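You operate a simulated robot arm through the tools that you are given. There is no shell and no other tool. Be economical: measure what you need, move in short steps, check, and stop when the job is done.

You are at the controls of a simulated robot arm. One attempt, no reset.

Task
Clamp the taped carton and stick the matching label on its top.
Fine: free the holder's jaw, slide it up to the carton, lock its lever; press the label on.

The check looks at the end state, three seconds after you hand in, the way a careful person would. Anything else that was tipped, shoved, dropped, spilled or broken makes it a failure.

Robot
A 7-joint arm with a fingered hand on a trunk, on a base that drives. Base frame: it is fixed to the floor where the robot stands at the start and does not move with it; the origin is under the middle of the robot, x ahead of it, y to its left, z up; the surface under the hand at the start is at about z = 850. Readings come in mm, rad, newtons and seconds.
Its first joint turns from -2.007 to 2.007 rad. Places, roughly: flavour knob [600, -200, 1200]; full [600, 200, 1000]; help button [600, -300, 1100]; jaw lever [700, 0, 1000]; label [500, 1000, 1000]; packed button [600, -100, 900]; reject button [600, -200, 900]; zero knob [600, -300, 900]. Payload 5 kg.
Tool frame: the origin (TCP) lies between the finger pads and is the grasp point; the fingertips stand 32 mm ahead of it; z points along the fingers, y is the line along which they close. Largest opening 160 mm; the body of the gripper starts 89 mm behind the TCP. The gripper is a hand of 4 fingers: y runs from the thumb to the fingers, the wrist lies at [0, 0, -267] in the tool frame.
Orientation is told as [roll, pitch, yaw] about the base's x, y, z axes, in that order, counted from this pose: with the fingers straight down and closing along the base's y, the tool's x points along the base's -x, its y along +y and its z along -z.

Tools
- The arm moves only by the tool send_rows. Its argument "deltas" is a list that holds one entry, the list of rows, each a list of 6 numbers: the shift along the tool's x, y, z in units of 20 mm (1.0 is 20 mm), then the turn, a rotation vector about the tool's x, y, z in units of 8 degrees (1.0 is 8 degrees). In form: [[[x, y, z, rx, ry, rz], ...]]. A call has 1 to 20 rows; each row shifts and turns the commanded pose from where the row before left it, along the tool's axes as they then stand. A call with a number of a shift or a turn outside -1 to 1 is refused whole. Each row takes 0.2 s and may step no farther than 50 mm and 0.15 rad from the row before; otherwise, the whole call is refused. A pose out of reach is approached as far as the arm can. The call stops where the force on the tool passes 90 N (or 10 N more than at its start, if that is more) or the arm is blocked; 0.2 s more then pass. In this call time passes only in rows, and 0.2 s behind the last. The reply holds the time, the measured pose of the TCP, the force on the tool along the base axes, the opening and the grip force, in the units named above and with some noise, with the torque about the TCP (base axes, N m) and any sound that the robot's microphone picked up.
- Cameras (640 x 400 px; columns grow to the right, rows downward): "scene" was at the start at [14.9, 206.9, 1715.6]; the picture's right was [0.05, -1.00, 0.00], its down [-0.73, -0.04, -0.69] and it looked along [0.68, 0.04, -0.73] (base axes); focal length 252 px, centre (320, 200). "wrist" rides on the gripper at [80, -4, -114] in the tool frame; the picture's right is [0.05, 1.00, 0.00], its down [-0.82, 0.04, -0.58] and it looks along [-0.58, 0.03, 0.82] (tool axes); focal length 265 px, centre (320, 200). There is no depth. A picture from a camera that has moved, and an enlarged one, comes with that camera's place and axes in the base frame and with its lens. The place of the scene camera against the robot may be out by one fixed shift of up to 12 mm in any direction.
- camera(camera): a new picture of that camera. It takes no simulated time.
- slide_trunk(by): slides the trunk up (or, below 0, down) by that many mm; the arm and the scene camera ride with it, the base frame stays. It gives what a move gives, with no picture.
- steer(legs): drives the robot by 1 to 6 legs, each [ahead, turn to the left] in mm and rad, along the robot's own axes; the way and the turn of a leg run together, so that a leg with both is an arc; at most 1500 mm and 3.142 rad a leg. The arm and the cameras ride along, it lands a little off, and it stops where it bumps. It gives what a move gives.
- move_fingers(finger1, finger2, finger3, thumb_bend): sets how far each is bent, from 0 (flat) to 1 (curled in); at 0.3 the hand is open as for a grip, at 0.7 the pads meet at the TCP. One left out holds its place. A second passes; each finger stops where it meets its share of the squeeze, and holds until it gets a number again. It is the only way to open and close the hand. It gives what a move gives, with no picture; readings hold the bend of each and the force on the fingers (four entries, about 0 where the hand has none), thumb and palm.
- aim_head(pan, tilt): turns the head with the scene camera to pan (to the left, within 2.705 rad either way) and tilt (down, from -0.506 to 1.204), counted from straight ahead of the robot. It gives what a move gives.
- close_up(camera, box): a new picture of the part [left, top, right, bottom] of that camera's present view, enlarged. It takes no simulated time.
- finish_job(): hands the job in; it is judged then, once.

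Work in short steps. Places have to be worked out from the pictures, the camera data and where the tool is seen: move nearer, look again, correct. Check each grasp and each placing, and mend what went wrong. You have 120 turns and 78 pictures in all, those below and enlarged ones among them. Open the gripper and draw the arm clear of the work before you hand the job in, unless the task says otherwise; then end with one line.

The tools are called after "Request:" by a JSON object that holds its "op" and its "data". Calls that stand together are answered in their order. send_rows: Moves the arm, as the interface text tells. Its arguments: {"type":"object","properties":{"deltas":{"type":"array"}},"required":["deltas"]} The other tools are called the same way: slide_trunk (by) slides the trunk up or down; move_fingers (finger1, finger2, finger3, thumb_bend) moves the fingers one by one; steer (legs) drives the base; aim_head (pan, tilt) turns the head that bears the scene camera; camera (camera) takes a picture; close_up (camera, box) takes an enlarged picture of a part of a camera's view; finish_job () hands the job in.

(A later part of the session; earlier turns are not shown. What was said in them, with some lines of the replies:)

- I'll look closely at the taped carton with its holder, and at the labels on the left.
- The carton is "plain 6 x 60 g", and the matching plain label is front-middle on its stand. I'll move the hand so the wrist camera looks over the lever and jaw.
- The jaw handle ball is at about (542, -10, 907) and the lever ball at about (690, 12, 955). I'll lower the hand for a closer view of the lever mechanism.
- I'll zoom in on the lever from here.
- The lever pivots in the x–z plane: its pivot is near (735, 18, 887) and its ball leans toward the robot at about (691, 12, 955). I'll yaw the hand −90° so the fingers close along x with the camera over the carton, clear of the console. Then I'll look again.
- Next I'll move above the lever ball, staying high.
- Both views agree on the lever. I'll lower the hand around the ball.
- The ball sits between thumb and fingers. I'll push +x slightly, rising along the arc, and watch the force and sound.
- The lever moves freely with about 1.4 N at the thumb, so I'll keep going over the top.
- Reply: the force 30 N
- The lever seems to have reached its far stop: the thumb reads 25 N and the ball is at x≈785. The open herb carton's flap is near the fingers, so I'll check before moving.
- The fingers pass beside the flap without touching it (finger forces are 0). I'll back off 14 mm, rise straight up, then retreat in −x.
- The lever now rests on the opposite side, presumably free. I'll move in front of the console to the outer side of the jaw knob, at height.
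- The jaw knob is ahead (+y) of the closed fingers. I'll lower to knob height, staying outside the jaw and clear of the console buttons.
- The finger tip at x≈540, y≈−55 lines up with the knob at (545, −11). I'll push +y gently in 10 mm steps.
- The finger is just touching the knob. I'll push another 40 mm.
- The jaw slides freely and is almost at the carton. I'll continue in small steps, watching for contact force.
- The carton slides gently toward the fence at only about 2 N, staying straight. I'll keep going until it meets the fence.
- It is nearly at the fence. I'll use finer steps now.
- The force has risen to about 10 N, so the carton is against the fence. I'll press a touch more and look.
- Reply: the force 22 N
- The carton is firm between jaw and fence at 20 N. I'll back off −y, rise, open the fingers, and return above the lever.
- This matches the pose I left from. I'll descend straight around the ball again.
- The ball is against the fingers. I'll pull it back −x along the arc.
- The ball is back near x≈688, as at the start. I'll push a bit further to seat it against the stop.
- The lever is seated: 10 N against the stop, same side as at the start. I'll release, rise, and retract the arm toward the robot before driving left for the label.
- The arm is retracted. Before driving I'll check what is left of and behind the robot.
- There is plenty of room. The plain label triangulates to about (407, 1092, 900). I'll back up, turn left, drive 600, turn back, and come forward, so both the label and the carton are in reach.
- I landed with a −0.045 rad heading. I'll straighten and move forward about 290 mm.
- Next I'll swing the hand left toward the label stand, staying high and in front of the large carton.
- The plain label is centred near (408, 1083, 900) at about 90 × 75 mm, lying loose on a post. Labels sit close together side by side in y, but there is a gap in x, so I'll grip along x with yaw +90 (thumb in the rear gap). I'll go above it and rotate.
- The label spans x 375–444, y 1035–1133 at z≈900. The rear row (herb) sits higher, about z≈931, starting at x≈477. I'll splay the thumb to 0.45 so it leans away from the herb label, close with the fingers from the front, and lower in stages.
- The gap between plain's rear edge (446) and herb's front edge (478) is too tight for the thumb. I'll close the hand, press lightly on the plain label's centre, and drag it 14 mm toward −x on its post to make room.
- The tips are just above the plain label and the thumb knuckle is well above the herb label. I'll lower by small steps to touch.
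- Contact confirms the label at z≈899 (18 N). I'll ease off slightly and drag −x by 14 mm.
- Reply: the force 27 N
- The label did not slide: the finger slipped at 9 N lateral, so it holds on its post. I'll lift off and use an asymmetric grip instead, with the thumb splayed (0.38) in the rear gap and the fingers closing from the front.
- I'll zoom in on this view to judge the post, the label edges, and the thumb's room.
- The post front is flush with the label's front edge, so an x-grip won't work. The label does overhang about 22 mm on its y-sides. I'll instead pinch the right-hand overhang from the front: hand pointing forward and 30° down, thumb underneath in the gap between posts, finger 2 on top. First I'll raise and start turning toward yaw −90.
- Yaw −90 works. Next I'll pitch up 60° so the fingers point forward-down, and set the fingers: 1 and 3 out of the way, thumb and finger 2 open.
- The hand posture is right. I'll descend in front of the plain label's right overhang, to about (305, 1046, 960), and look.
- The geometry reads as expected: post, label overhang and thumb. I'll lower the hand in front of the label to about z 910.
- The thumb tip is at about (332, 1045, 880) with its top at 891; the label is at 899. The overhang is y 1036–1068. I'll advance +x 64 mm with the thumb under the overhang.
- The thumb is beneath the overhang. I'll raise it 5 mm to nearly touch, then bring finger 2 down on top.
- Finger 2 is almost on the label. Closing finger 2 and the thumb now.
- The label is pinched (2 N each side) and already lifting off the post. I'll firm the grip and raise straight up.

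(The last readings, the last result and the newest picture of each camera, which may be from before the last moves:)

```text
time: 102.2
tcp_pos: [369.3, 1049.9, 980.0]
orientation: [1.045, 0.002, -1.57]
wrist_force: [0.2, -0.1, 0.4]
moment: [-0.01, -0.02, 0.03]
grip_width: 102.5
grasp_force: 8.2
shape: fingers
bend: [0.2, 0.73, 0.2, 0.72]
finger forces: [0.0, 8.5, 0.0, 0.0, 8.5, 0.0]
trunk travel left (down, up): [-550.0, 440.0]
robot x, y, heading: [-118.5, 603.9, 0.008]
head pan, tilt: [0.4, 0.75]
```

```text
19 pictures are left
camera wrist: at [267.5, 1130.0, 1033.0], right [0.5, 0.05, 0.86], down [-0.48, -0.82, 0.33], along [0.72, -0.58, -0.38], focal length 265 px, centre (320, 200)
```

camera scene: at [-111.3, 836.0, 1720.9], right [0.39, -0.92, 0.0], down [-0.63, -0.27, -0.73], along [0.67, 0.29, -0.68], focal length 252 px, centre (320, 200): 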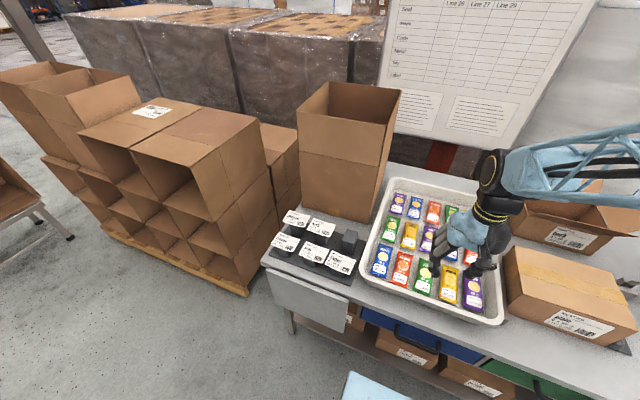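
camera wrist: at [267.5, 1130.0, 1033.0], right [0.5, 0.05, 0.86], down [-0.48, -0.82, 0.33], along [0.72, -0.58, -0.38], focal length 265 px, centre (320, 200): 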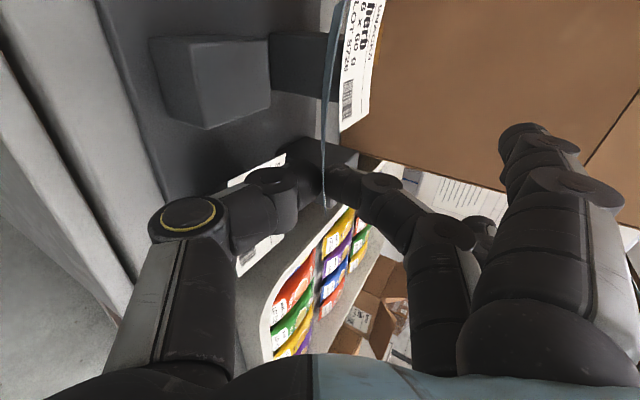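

The label is held in the hand, lying in the tool plane (tilted 30°), with 8.5 N on each side. I'll raise it well clear, then traverse −y toward the carton.

Request:
{"op": "send_rows", "data": {"deltas": [[[0, 0.86, -0.5, 0, 0, 0], [0, 0.86, -0.5, 0, 0, 0], [0, 0.86, -0.5, 0, 0, 0], [0, 0.86, -0.5, 0, 0, 0], [0, 0.86, -0.5, 0, 0, 0], [0, 0.86, -0.5, 0, 0, 0], [0, 0.86, -0.5, 0, 0, 0], [0, 0.86, -0.5, 0, 0, 0], [-0.8, 0, 0, 0, 0, 0], [-0.8, 0, 0, 0, 0, 0], [-0.8, 0, 0, 0, 0, 0], [-0.8, 0, 0, 0, 0, 0], [-0.8, 0, 0, 0, 0, 0], [-0.8, 0, 0, 0, 0, 0], [-0.8, 0, 0, 0, 0, 0], [-0.8, 0, 0, 0, 0, 0]]]}}

Request:
{"op": "send_rows", "data": {"deltas": [[[-0.9, 0, 0, 0, 0, 0], [-0.9, 0, 0, 0, 0, 0], [-0.9, 0, 0, 0, 0, 0], [-0.9, 0, 0, 0, 0, 0], [-0.9, 0, 0, 0, 0, 0], [-0.9, 0, 0, 0, 0, 0], [-0.9, 0, 0, 0, 0, 0], [-0.9, 0, 0, 0, 0, 0], [-0.9, 0, 0, 0, 0, 0], [-0.9, 0, 0, 0, 0, 0], [-0.9, 0, 0, 0, 0, 0], [-0.9, 0, 0, 0, 0, 0], [-0.9, 0, 0, 0, 0, 0], [-0.9, 0, 0, 0, 0, 0], [-0.9, 0, 0, 0, 0, 0], [-0.9, 0, 0, 0, 0, 0], [-0.9, 0, 0, 0, 0, 0], [-0.9, 0, 0, 0, 0, 0], [-0.9, 0, 0, 0, 0, 0], [-0.9, 0, 0, 0, 0, 0]]]}}

Request:
{"op": "send_rows", "data": {"deltas": [[[-0.9, 0, 0, 0, 0, 0], [-0.9, 0, 0, 0, 0, 0], [-0.9, 0, 0, 0, 0, 0], [-0.9, 0, 0, 0, 0, 0], [-0.9, 0, 0, 0, 0, 0], [-0.9, 0, 0, 0, 0, 0], [-0.9, 0, 0, 0, 0, 0], [-0.9, 0, 0, 0, 0, 0], [-0.9, 0, 0, 0, 0, 0], [-0.9, 0, 0, 0, 0, 0], [-0.9, 0, 0, 0, 0, 0], [-0.9, 0, 0, 0, 0, 0], [-0.9, 0, 0, 0, 0, 0], [-0.9, 0, 0, 0, 0, 0], [-0.9, 0, 0, 0, 0, 0], [-0.9, 0, 0, 0, 0, 0], [-0.9, 0, 0, 0, 0, 0], [-0.9, 0, 0, 0, 0, 0]]]}}

Request:
{"op": "aim_head", "data": {"pan": -0.2, "tilt": 0.75}}

Request:
{"op": "camera", "data": {"camera": "wrist"}}

Request:
{"op": "camera", "data": {"camera": "scene"}}

```text
time: 105.6
tcp_pos: [368.9, 920.3, 1138.1]
orientation: [1.046, 0.0, -1.571]
wrist_force: [0.6, 0.7, 0.6]
moment: [-0.02, 0.0, -0.01]
grip_width: 102.7
grasp_force: 8.5
shape: fingers
bend: [0.2, 0.73, 0.2, 0.72]
finger forces: [0.0, 8.4, 0.1, 0.0, 8.4, 0.0]
trunk travel left (down, up): [-550.0, 440.0]
robot x, y, heading: [-120.9, 602.8, 0.007]
head pan, tilt: [0.4, 0.75]
```

```text
time: 109.8
tcp_pos: [498.2, 662.3, 1191.5]
orientation: [1.043, -0.001, -1.572]
wrist_force: [-0.6, 0.4, -0.8]
moment: [0.03, 0.02, -0.01]
grip_width: 102.6
grasp_force: 8.2
shape: fingers
bend: [0.2, 0.73, 0.2, 0.72]
finger forces: [0.0, 8.2, 0.0, 0.0, 8.4, 0.0]
out of reach, approached as far as the arm can: row 3, 4, 5, 6, 7, 8, 9, 10, 11, 12, 13, 14, 15, 16, 17, 18, 19, 20
trunk travel left (down, up): [-550.0, 440.0]
robot x, y, heading: [-121.7, 604.8, 0.005]
head pan, tilt: [0.4, 0.75]
```

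```text
time: 113.6
tcp_pos: [503.1, 354.5, 1186.9]
orientation: [1.049, 0.001, -1.572]
wrist_force: [0.3, 0.6, 0.1]
moment: [-0.02, 0.03, 0.0]
grip_width: 102.8
grasp_force: 8.6
shape: fingers
bend: [0.2, 0.73, 0.2, 0.72]
finger forces: [0.0, 8.3, 0.0, 0.0, 8.4, 0.0]
out of reach, approached as far as the arm can: row 1, 2
trunk travel left (down, up): [-550.0, 440.0]
robot x, y, heading: [-119.0, 599.3, 0.011]
head pan, tilt: [0.4, 0.75]
```

```text
time: 114.6
tcp_pos: [503.0, 355.4, 1186.0]
orientation: [1.047, 0.0, -1.57]
wrist_force: [-0.8, 0.8, 1.2]
moment: [-0.02, 0.03, 0.03]
grip_width: 102.5
grasp_force: 8.5
shape: fingers
bend: [0.2, 0.73, 0.2, 0.72]
finger forces: [0.1, 8.2, 0.1, 0.0, 8.4, 0.0]
trunk travel left (down, up): [-550.0, 440.0]
robot x, y, heading: [-122.4, 601.1, -0.0]
head pan, tilt: [-0.201, 0.75]
```

```text
18 pictures are left
camera wrist: at [402.0, 436.6, 1239.8], right [0.5, 0.05, 0.86], down [-0.48, -0.82, 0.33], along [0.72, -0.58, -0.38], focal length 265 px, centre (320, 200)
```

wrist: 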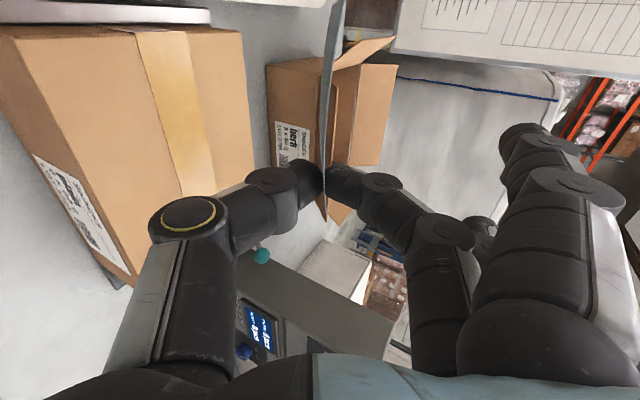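

```text
17 pictures are left
camera scene: at [-106.9, 786.8, 1721.0], right [-0.19, -0.98, 0.0], down [-0.67, 0.13, -0.73], along [0.72, -0.14, -0.68], focal length 252 px, centre (320, 200)
```

scene: 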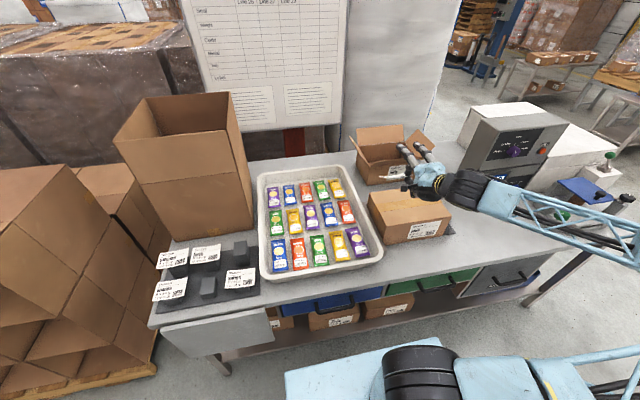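

The label is still held and everything else is intact. I'll zoom on the carton to fix its current place.

Request:
{"op": "close_up", "data": {"camera": "scene", "box": [350, 160, 478, 250]}}

```text
4.44 times, centred on (414, 205) of scene
camera zoom: at [-106.9, 786.8, 1721.0], right [-0.19, -0.98, 0.0], down [-0.67, 0.13, -0.73], along [0.72, -0.14, -0.68], focal length 1118 px, centre (-98, 178)
```

zoom: 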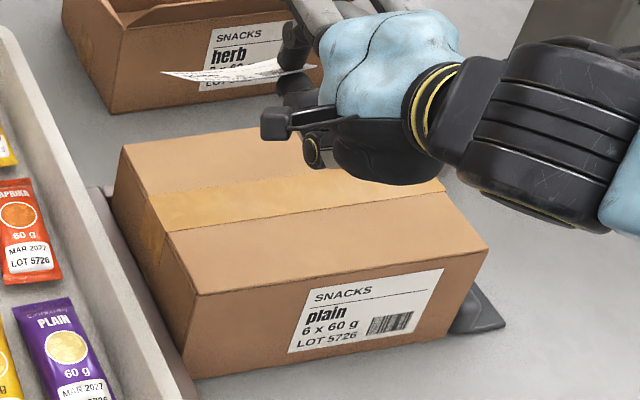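

The carton top spans about x 475–676, y 121–409. I'll move the label over its centre, at TCP (545, 228), and down to z≈1060.

Request:
{"op": "send_rows", "data": {"deltas": [[[-0.907, -0.63, 0.71, 0, 0, 0], [-0.907, -0.63, 0.71, 0, 0, 0], [-0.907, -0.63, 0.71, 0, 0, 0], [-0.907, -0.63, 0.71, 0, 0, 0], [-0.907, -0.63, 0.71, 0, 0, 0], [-0.907, -0.63, 0.71, 0, 0, 0], [-0.907, -0.63, 0.71, 0, 0, 0]]]}}

Request:
{"op": "camera", "data": {"camera": "wrist"}}

Request:
{"op": "close_up", "data": {"camera": "scene", "box": [350, 160, 478, 250]}}

```text
time: 116.2
tcp_pos: [544.7, 225.5, 1058.8]
orientation: [1.049, 0.001, -1.568]
wrist_force: [-0.8, -0.4, 0.2]
moment: [-0.04, 0.01, 0.01]
grip_width: 102.9
grasp_force: 7.7
shape: fingers
bend: [0.2, 0.73, 0.2, 0.72]
finger forces: [0.1, 8.2, 0.0, 0.1, 8.3, 0.0]
trunk travel left (down, up): [-550.0, 440.0]
robot x, y, heading: [-126.0, 602.0, 0.003]
head pan, tilt: [-0.201, 0.75]
```

```text
15 pictures are left
camera wrist: at [443.3, 307.6, 1112.1], right [0.5, 0.05, 0.86], down [-0.48, -0.82, 0.33], along [0.72, -0.58, -0.38], focal length 265 px, centre (320, 200)
```

wrist: 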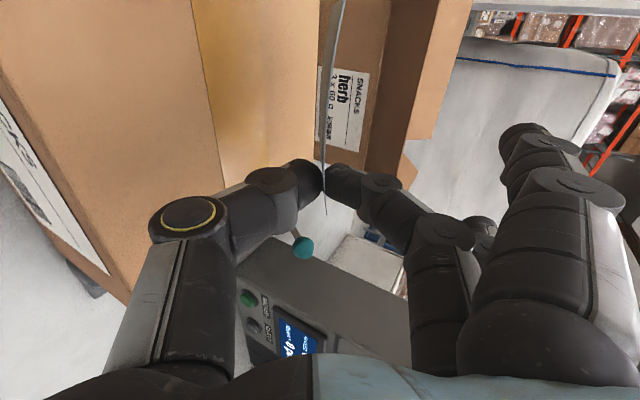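

```text
4.44 times, centred on (414, 205) of scene
camera zoom: at [-106.9, 786.4, 1721.0], right [-0.19, -0.98, 0.0], down [-0.67, 0.13, -0.73], along [0.72, -0.14, -0.68], focal length 1118 px, centre (-98, 178)
```

zoom: 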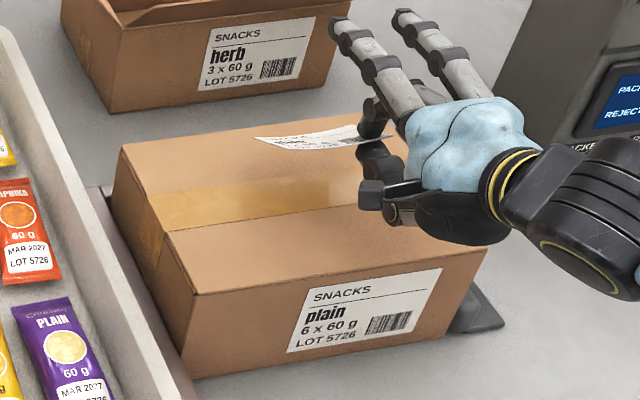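

The label is over the carton's middle. I'll lower to just above, then touch in small steps.

Request:
{"op": "send_rows", "data": {"deltas": [[[0, -0.65, 0.375, 0, 0, 0], [0, -0.65, 0.375, 0, 0, 0], [0, -0.26, 0.15, 0, 0, 0]]]}}

Request:
{"op": "send_rows", "data": {"deltas": [[[0, -0.13, 0.075, 0, 0, 0], [0, -0.13, 0.075, 0, 0, 0]]]}}

Request:
{"op": "close_up", "data": {"camera": "scene", "box": [350, 160, 478, 250]}}

```text
time: 117.0
tcp_pos: [544.2, 230.0, 1023.7]
orientation: [1.047, 0.002, -1.57]
wrist_force: [1.3, 0.0, -0.1]
moment: [-0.01, -0.04, -0.02]
grip_width: 102.5
grasp_force: 8.2
shape: fingers
bend: [0.2, 0.73, 0.2, 0.72]
finger forces: [0.0, 8.2, 0.0, 0.0, 8.2, 0.0]
trunk travel left (down, up): [-550.0, 440.0]
robot x, y, heading: [-122.6, 600.9, 0.005]
head pan, tilt: [-0.201, 0.75]
```

```text
time: 117.6
tcp_pos: [545.9, 229.5, 1021.7]
orientation: [1.05, -0.003, -1.568]
wrist_force: [-4.2, 1.7, 17.5]
moment: [0.05, 1.12, -0.08]
grip_width: 101.6
grasp_force: 19.4
shape: fingers
bend: [0.2, 0.73, 0.2, 0.72]
finger forces: [0.0, 10.3, 0.0, 0.0, 27.8, 0.0]
trunk travel left (down, up): [-550.0, 440.0]
robot x, y, heading: [-123.5, 596.1, 0.004]
head pan, tilt: [-0.201, 0.75]
```

```text
4.44 times, centred on (414, 205) of scene
camera zoom: at [-108.4, 787.6, 1721.3], right [-0.19, -0.98, 0.0], down [-0.67, 0.13, -0.73], along [0.72, -0.14, -0.68], focal length 1118 px, centre (-98, 178)
```

zoom: 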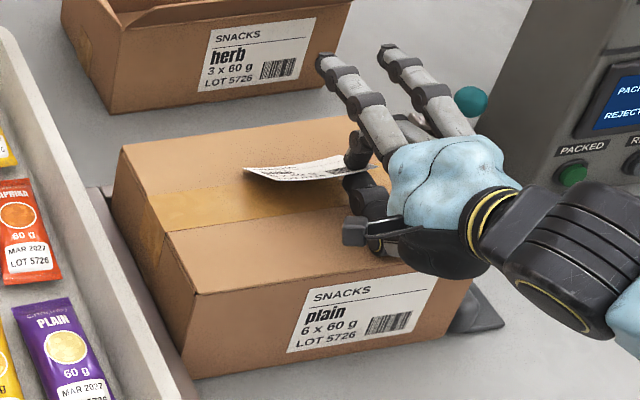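

The thumb touches the carton top and the label is right above it. I'll ease up 1 mm and open finger 2.

Request:
{"op": "send_rows", "data": {"deltas": [[[0, 0.06, -0.03, 0, 0, 0]]]}}

Request:
{"op": "move_fingers", "data": {"finger2": 0.55, "thumb_bend": 0.69}}

Request:
{"op": "camera", "data": {"camera": "wrist"}}

Request:
{"op": "close_up", "data": {"camera": "scene", "box": [350, 160, 478, 250]}}

```text
time: 118.0
tcp_pos: [545.3, 227.3, 1020.8]
orientation: [1.051, 0.0, -1.571]
wrist_force: [-3.1, -0.1, 15.8]
moment: [-0.02, 1.02, 0.05]
grip_width: 101.4
grasp_force: 18.5
shape: fingers
bend: [0.2, 0.73, 0.2, 0.72]
finger forces: [0.0, 10.4, 0.0, 0.1, 26.7, 0.1]
trunk travel left (down, up): [-550.0, 440.0]
robot x, y, heading: [-122.0, 602.8, 0.005]
head pan, tilt: [-0.201, 0.75]
```

```text
time: 119.0
tcp_pos: [543.6, 229.0, 1020.7]
orientation: [1.049, 0.0, -1.571]
wrist_force: [-4.5, -2.4, 17.1]
moment: [-0.13, 1.11, 0.13]
grip_width: 103.9
grasp_force: 8.8
shape: fingers
bend: [0.2, 0.55, 0.2, 0.69]
finger forces: [0.0, 0.1, 0.0, 0.0, 17.4, 0.1]
trunk travel left (down, up): [-550.0, 440.0]
robot x, y, heading: [-123.1, 607.3, 0.006]
head pan, tilt: [-0.201, 0.75]
```

```text
12 pictures are left
camera wrist: at [443.1, 309.9, 1073.8], right [0.5, 0.05, 0.87], down [-0.48, -0.82, 0.33], along [0.72, -0.58, -0.38], focal length 265 px, centre (320, 200)
```

wrist: 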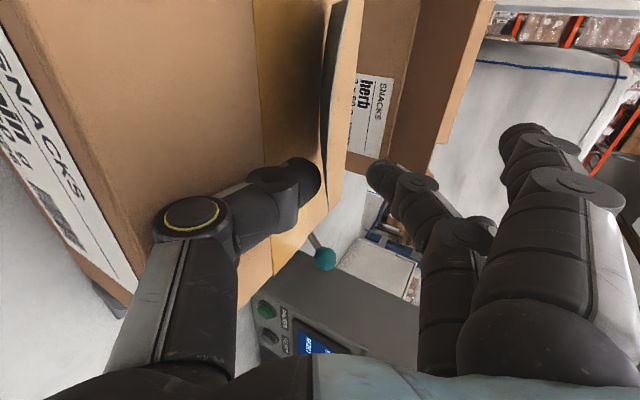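

```text
4.44 times, centred on (414, 205) of scene
camera zoom: at [-108.4, 787.2, 1721.0], right [-0.19, -0.98, 0.0], down [-0.67, 0.13, -0.73], along [0.72, -0.14, -0.68], focal length 1118 px, centre (-98, 178)
```

zoom: 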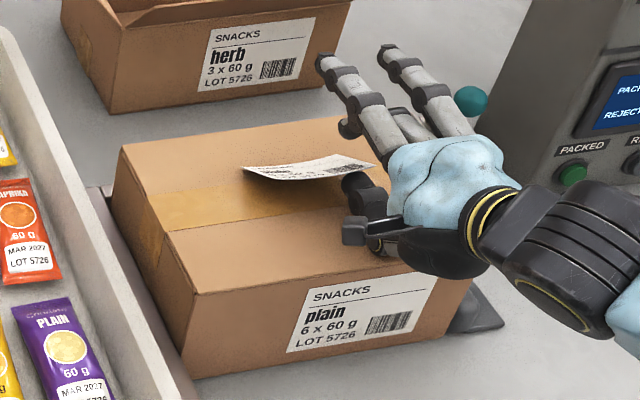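

Finger 2 is off and the label rests on the thumb with its far edge on the carton. I'll unload the thumb a little and withdraw it straight −x from beneath.

Request:
{"op": "send_rows", "data": {"deltas": [[[0, 0.08, -0.05, 0, 0, 0], [0, -0.2, -0.35, 0, 0, 0], [0, -0.4, -0.7, 0, 0, 0], [0, -0.5, -0.86, 0, 0, 0], [0, -0.5, -0.86, 0, 0, 0]]]}}

Request:
{"op": "close_up", "data": {"camera": "scene", "box": [350, 160, 478, 250]}}

```text
time: 120.4
tcp_pos: [508.2, 274.7, 1020.8]
orientation: [1.045, 0.0, -1.485]
wrist_force: [0.5, 0.5, -0.1]
moment: [-0.01, 0.04, -0.01]
grip_width: 106.1
grasp_force: 0.0
shape: fingers
bend: [0.2, 0.55, 0.2, 0.69]
finger forces: [0.0, 0.0, 0.1, 0.0, 0.0, 0.0]
trunk travel left (down, up): [-550.0, 440.0]
robot x, y, heading: [-121.2, 602.1, 0.004]
head pan, tilt: [-0.201, 0.75]
stopped in row 5: the arm was blocked; the commanded pose is now the measured one
```

```text
4.44 times, centred on (414, 205) of scene
camera zoom: at [-106.3, 787.0, 1720.9], right [-0.19, -0.98, 0.0], down [-0.67, 0.13, -0.73], along [0.72, -0.14, -0.68], focal length 1118 px, centre (-98, 178)
```

zoom: 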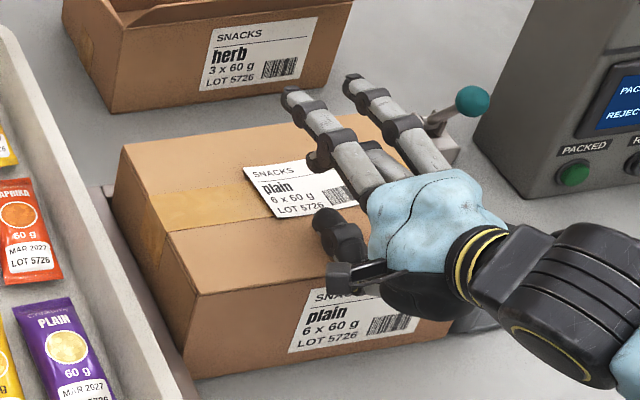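

The label has dropped flat on the carton top, aligned and readable. I'll rise clear, return the hand to pointing down, and close it into a fist for pressing.

Request:
{"op": "send_rows", "data": {"deltas": [[[0, 0.86, -0.5, 0, 0, 0], [0, 0.86, -0.5, 0, 0, 0], [0, 0.86, -0.5, 0, 0, 0], [0, 0.86, -0.5, 0, 0, 0], [0, 0.86, -0.5, 0, 0, 0], [0, 0.86, -0.5, 0, 0, 0], [0, 0, 0, 1, 0, 0], [0, 0, 0, 1, 0, 0], [0, 0, 0, 1, 0, 0], [0, 0, 0, 1, 0, 0], [0, 0, 0, 1, 0, 0], [0, 0, 0, 1, 0, 0], [0, 0, 0, 1, 0, 0], [0, 0, 0, 0.48, 0, 0.3], [0, 0, 0, 0, 0, 0.3]]]}}

Request:
{"op": "move_fingers", "data": {"finger1": 0.7, "finger2": 0.7, "finger3": 0.7, "thumb_bend": 0.7}}

Request:
{"op": "camera", "data": {"camera": "wrist"}}

```text
time: 123.6
tcp_pos: [505.1, 269.1, 1141.1]
orientation: [0.001, 0.004, -1.579]
wrist_force: [0.4, -0.5, 1.0]
moment: [0.01, 0.01, 0.02]
grip_width: 106.5
grasp_force: 0.1
shape: fingers
bend: [0.2, 0.55, 0.2, 0.69]
finger forces: [0.0, 0.0, 0.0, 0.0, 0.0, 0.1]
trunk travel left (down, up): [-550.0, 440.0]
robot x, y, heading: [-124.3, 602.5, 0.008]
head pan, tilt: [-0.201, 0.75]
```

```text
time: 124.6
tcp_pos: [505.2, 269.7, 1140.7]
orientation: [0.001, 0.004, -1.579]
wrist_force: [1.0, -0.7, 0.3]
moment: [0.01, -0.01, 0.04]
grip_width: 23.7
grasp_force: 0.1
shape: fingers
bend: [0.7, 0.7, 0.7, 0.7]
finger forces: [0.1, 0.0, 0.0, 0.0, 0.1, 0.0]
trunk travel left (down, up): [-550.0, 440.0]
robot x, y, heading: [-121.4, 601.1, 0.01]
head pan, tilt: [-0.201, 0.75]
```

```text
9 pictures are left
camera wrist: at [500.8, 350.4, 1253.7], right [1.0, 0.04, 0.0], down [0.03, -0.82, 0.58], along [0.03, -0.58, -0.82], focal length 265 px, centre (320, 200)
```

wrist: 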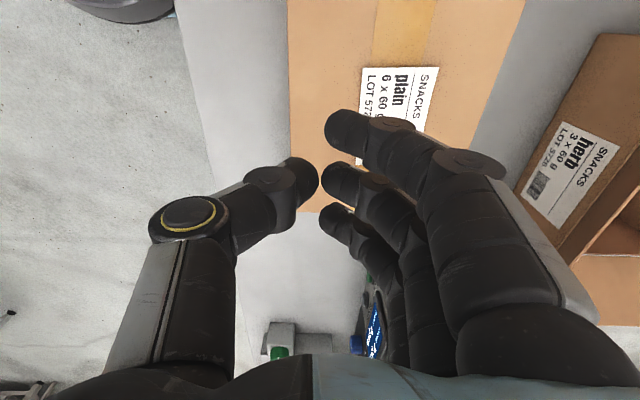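

The label lies at x 544–615, y 208–308, centred on the carton. I'll move the fist over its centre and lower to just above.

Request:
{"op": "send_rows", "data": {"deltas": [[[-0.08, 0.62, 0.8, 0, 0, 0], [-0.08, 0.62, 0.8, 0, 0, 0], [-0.08, 0.62, 0.8, 0, 0, 0], [-0.08, 0.62, 0.8, 0, 0, 0], [-0.08, 0.62, 0.8, 0, 0, 0], [-0.08, 0.62, 0.8, 0, 0, 0], [0, 0, 0.8, 0, 0, 0], [0, 0, 0.5, 0, 0, 0]]]}}

Request:
{"op": "send_rows", "data": {"deltas": [[[0, 0, 0.15, 0, 0, 0], [0, 0, 0.1, 0, 0, 0], [0, 0, 0.1, 0, 0, 0]]]}}

```text
time: 126.4
tcp_pos: [579.6, 259.9, 1018.3]
orientation: [0.001, 0.003, -1.579]
wrist_force: [-0.8, -0.6, -0.7]
moment: [0.0, -0.02, 0.01]
grip_width: 23.7
grasp_force: 0.0
shape: fingers
bend: [0.7, 0.7, 0.7, 0.7]
finger forces: [0.0, 0.0, 0.0, 0.0, 0.0, 0.0]
trunk travel left (down, up): [-550.0, 440.0]
robot x, y, heading: [-121.5, 599.1, 0.004]
head pan, tilt: [-0.201, 0.75]
```

```text
time: 127.2
tcp_pos: [577.7, 259.2, 1015.9]
orientation: [0.008, -0.003, -1.579]
wrist_force: [-1.9, -1.0, 42.7]
moment: [0.02, 0.35, 0.01]
grip_width: 23.5
grasp_force: 20.6
shape: fingers
bend: [0.7, 0.7, 0.7, 0.7]
finger forces: [5.7, 5.2, 4.6, 0.0, 27.2, 0.0]
trunk travel left (down, up): [-550.0, 440.0]
robot x, y, heading: [-122.5, 603.7, 0.006]
head pan, tilt: [-0.201, 0.75]
```

It is pressed at 43 N on the centre with all fingertips. I'll lift slightly, then press both ends of the label too.

Request:
{"op": "send_rows", "data": {"deltas": [[[0, 0, 0, 0, 0, 0], [0, 0, -0.5, 0, 0, 0], [0.7, 0, -0.3, 0, 0, 0], [0.7, 0, 0, 0, 0, 0], [0, 0, 0.5, 0, 0, 0], [0, 0, 0.2, 0, 0, 0], [0, 0, 0.04, 0, 0, 0], [0, 0, 0, 0, 0, 0]]]}}

Request:
{"op": "send_rows", "data": {"deltas": [[[0, 0, -0.5, 0, 0, 0], [-1, 0, -0.3, 0, 0, 0], [-1, 0, 0, 0, 0, 0], [-0.8, 0, 0, 0, 0, 0], [0, 0, 0.5, 0, 0, 0], [0, 0, 0.2, 0, 0, 0], [0, 0, 0.04, 0, 0, 0], [0, 0, 0, 0, 0, 0]]]}}

```text
time: 129.0
tcp_pos: [579.5, 287.1, 1016.4]
orientation: [0.005, 0.002, -1.581]
wrist_force: [-1.0, -1.7, 33.0]
moment: [-0.03, 0.23, -0.01]
grip_width: 22.8
grasp_force: 16.2
shape: fingers
bend: [0.7, 0.7, 0.7, 0.7]
finger forces: [3.9, 4.5, 4.2, 0.0, 19.8, 0.0]
trunk travel left (down, up): [-550.0, 440.0]
robot x, y, heading: [-122.8, 598.1, 0.004]
head pan, tilt: [-0.201, 0.75]
```

```text
time: 130.8
tcp_pos: [579.5, 230.8, 1016.1]
orientation: [0.005, 0.0, -1.58]
wrist_force: [-0.3, -2.3, 24.0]
moment: [0.06, 0.16, -0.04]
grip_width: 22.8
grasp_force: 12.2
shape: fingers
bend: [0.7, 0.7, 0.7, 0.7]
finger forces: [4.3, 4.5, 0.1, 0.1, 15.5, 0.0]
trunk travel left (down, up): [-550.0, 440.0]
robot x, y, heading: [-123.3, 603.2, -0.001]
head pan, tilt: [-0.201, 0.75]
```

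All three spots are pressed. I'll rise clear, pull the arm back from the work, open the hand, and inspect.

Request:
{"op": "send_rows", "data": {"deltas": [[[0, 0, -0.5, 0, 0, 0], [0, 0, -1, 0, 0, 0], [0, 0, -1, 0, 0, 0], [0, 0, -1, 0, 0, 0], [0, 0, -1, 0, 0, 0], [0, 0, -1, 0, 0, 0], [0, 0, -1, 0, 0, 0], [0, 0, -1, 0, 0, 0], [0, 0, -1, 0, 0, 0], [0, -1, -0.5, 0, 0, 0], [0, -1, 0, 0, 0, 0], [0, -1, 0, 0, 0, 0], [0, -1, 0, 0, 0, 0], [0, -1, 0, 0, 0, 0], [0, -1, 0, 0, 0, 0], [0, -1, 0, 0, 0, 0], [0, -1, 0, 0, 0, 0], [0, -1, 0, 0, 0, 0]]]}}

Request:
{"op": "move_fingers", "data": {"finger1": 0.3, "finger2": 0.3, "finger3": 0.3, "thumb_bend": 0.3}}

Request:
{"op": "close_up", "data": {"camera": "scene", "box": [340, 140, 500, 250]}}

Request:
{"op": "camera", "data": {"camera": "scene"}}

```text
time: 134.6
tcp_pos: [397.1, 232.5, 1193.8]
orientation: [0.001, 0.001, -1.582]
wrist_force: [0.3, -1.3, 0.3]
moment: [0.01, 0.0, -0.01]
grip_width: 23.3
grasp_force: 0.0
shape: fingers
bend: [0.7, 0.7, 0.7, 0.7]
finger forces: [0.0, 0.0, 0.1, 0.1, 0.0, 0.1]
trunk travel left (down, up): [-550.0, 440.0]
robot x, y, heading: [-119.2, 603.1, 0.008]
head pan, tilt: [-0.201, 0.75]
```

```text
time: 135.6
tcp_pos: [397.9, 232.8, 1194.0]
orientation: [0.002, 0.002, -1.581]
wrist_force: [0.7, -0.5, 1.1]
moment: [0.01, -0.01, -0.04]
grip_width: 170.1
grasp_force: 0.1
shape: fingers
bend: [0.3, 0.3, 0.3, 0.3]
finger forces: [0.1, 0.0, 0.1, 0.1, 0.0, 0.0]
trunk travel left (down, up): [-550.0, 440.0]
robot x, y, heading: [-122.2, 599.5, 0.006]
head pan, tilt: [-0.201, 0.75]
```

```text
3.64 times, centred on (420, 195) of scene
camera zoom: at [-106.9, 787.0, 1720.9], right [-0.19, -0.98, 0.0], down [-0.67, 0.13, -0.73], along [0.72, -0.14, -0.68], focal length 914 px, centre (-44, 218)
```

zoom: 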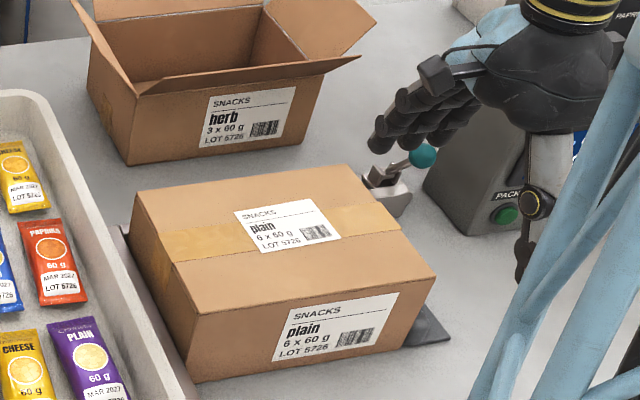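

```text
7 pictures are left
camera scene: at [-106.9, 787.0, 1720.9], right [-0.19, -0.98, 0.0], down [-0.67, 0.13, -0.73], along [0.72, -0.14, -0.68], focal length 252 px, centre (320, 200)
```

scene: 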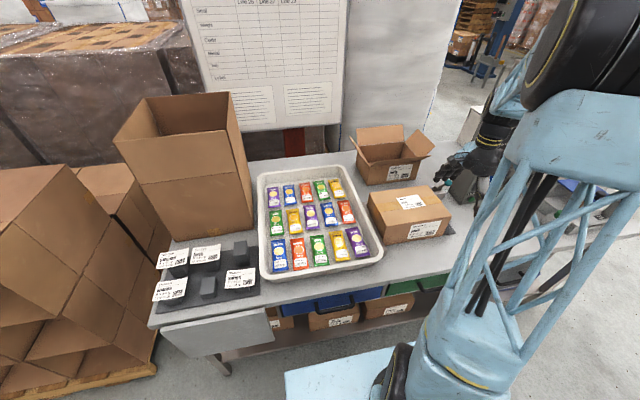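

The label is flat and centred on the top and everything else is in place. I'll check the jaw contact and lever with the wrist camera.

Request:
{"op": "camera", "data": {"camera": "wrist"}}

```text
6 pictures are left
camera wrist: at [394.5, 313.7, 1307.1], right [1.0, 0.04, 0.0], down [0.03, -0.82, 0.58], along [0.03, -0.58, -0.82], focal length 265 px, centre (320, 200)
```

wrist: 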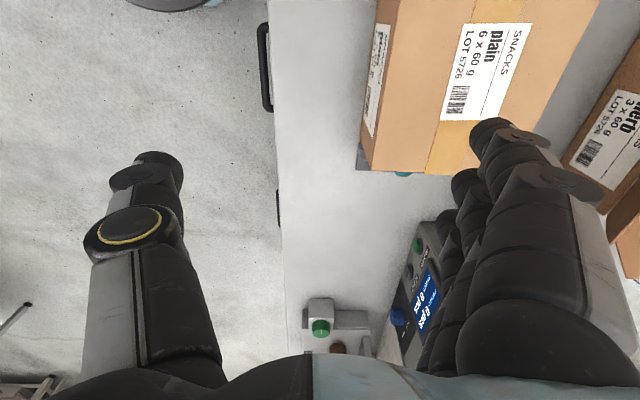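

I'll do a final look along the jaw/carton contact line, with the hand turned back to yaw 0 at a safe height.

Request:
{"op": "send_rows", "data": {"deltas": [[[-0.8, 0, 0, 0, 0, -1], [-0.8, 0, 0, 0, 0, -1], [-0.8, 0, 0, 0, 0, -1], [-0.8, 0, 0, 0, 0, -1], [-0.5, -0.5, 0, 0, 0, -1], [-0.5, -0.5, 0, 0, 0, -1], [-0.5, -0.5, 0, 0, 0, -1], [0, 0, 0, 0, 0, -1], [0, 0, 0, 0, 0, -1], [0, 0, 0, 0, 0, -1], [0, 0, 0, 0, 0, -1], [0, 0, 0, 0, 0, -0.3]]]}}

Request:
{"op": "camera", "data": {"camera": "wrist"}}

```text
time: 138.2
tcp_pos: [407.8, 127.7, 1194.0]
orientation: [0.001, -0.002, -0.001]
wrist_force: [-0.5, 0.5, 0.1]
moment: [-0.02, 0.0, -0.01]
grip_width: 170.2
grasp_force: 0.0
shape: fingers
bend: [0.3, 0.3, 0.3, 0.3]
finger forces: [0.0, 0.0, 0.1, 0.0, 0.0, 0.1]
trunk travel left (down, up): [-550.0, 440.0]
robot x, y, heading: [-123.7, 597.9, 0.003]
head pan, tilt: [-0.201, 0.75]
```

```text
5 pictures are left
camera wrist: at [326.4, 125.0, 1306.4], right [-0.05, 1.0, 0.0], down [0.81, 0.04, 0.58], along [0.58, 0.03, -0.82], focal length 265 px, centre (320, 200)
```

wrist: 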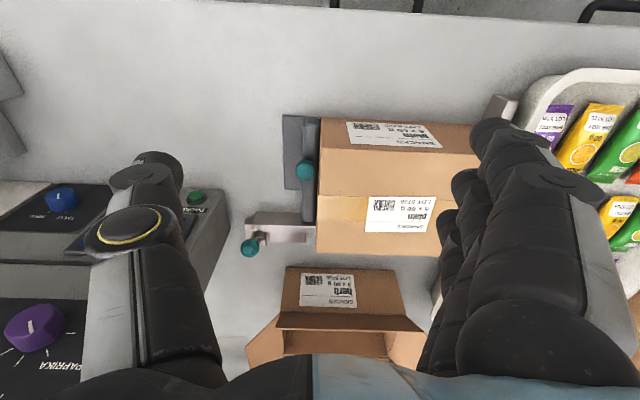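

The jaw sits flush on the carton's right face and the lever is on its locked side. The label is on top, and the arm is clear with the hand open. Handing in.

Request:
{"op": "finish_job", "data": {}}

```text
The job is handed in.
```

The taped "plain" carton is clamped between the jaw and the fence with the lever locked, and the matching plain label is pressed flat on the centre of its top. I judged the clamp by a final picture and the lever's position; I did not nudge the jaw to test the lock.
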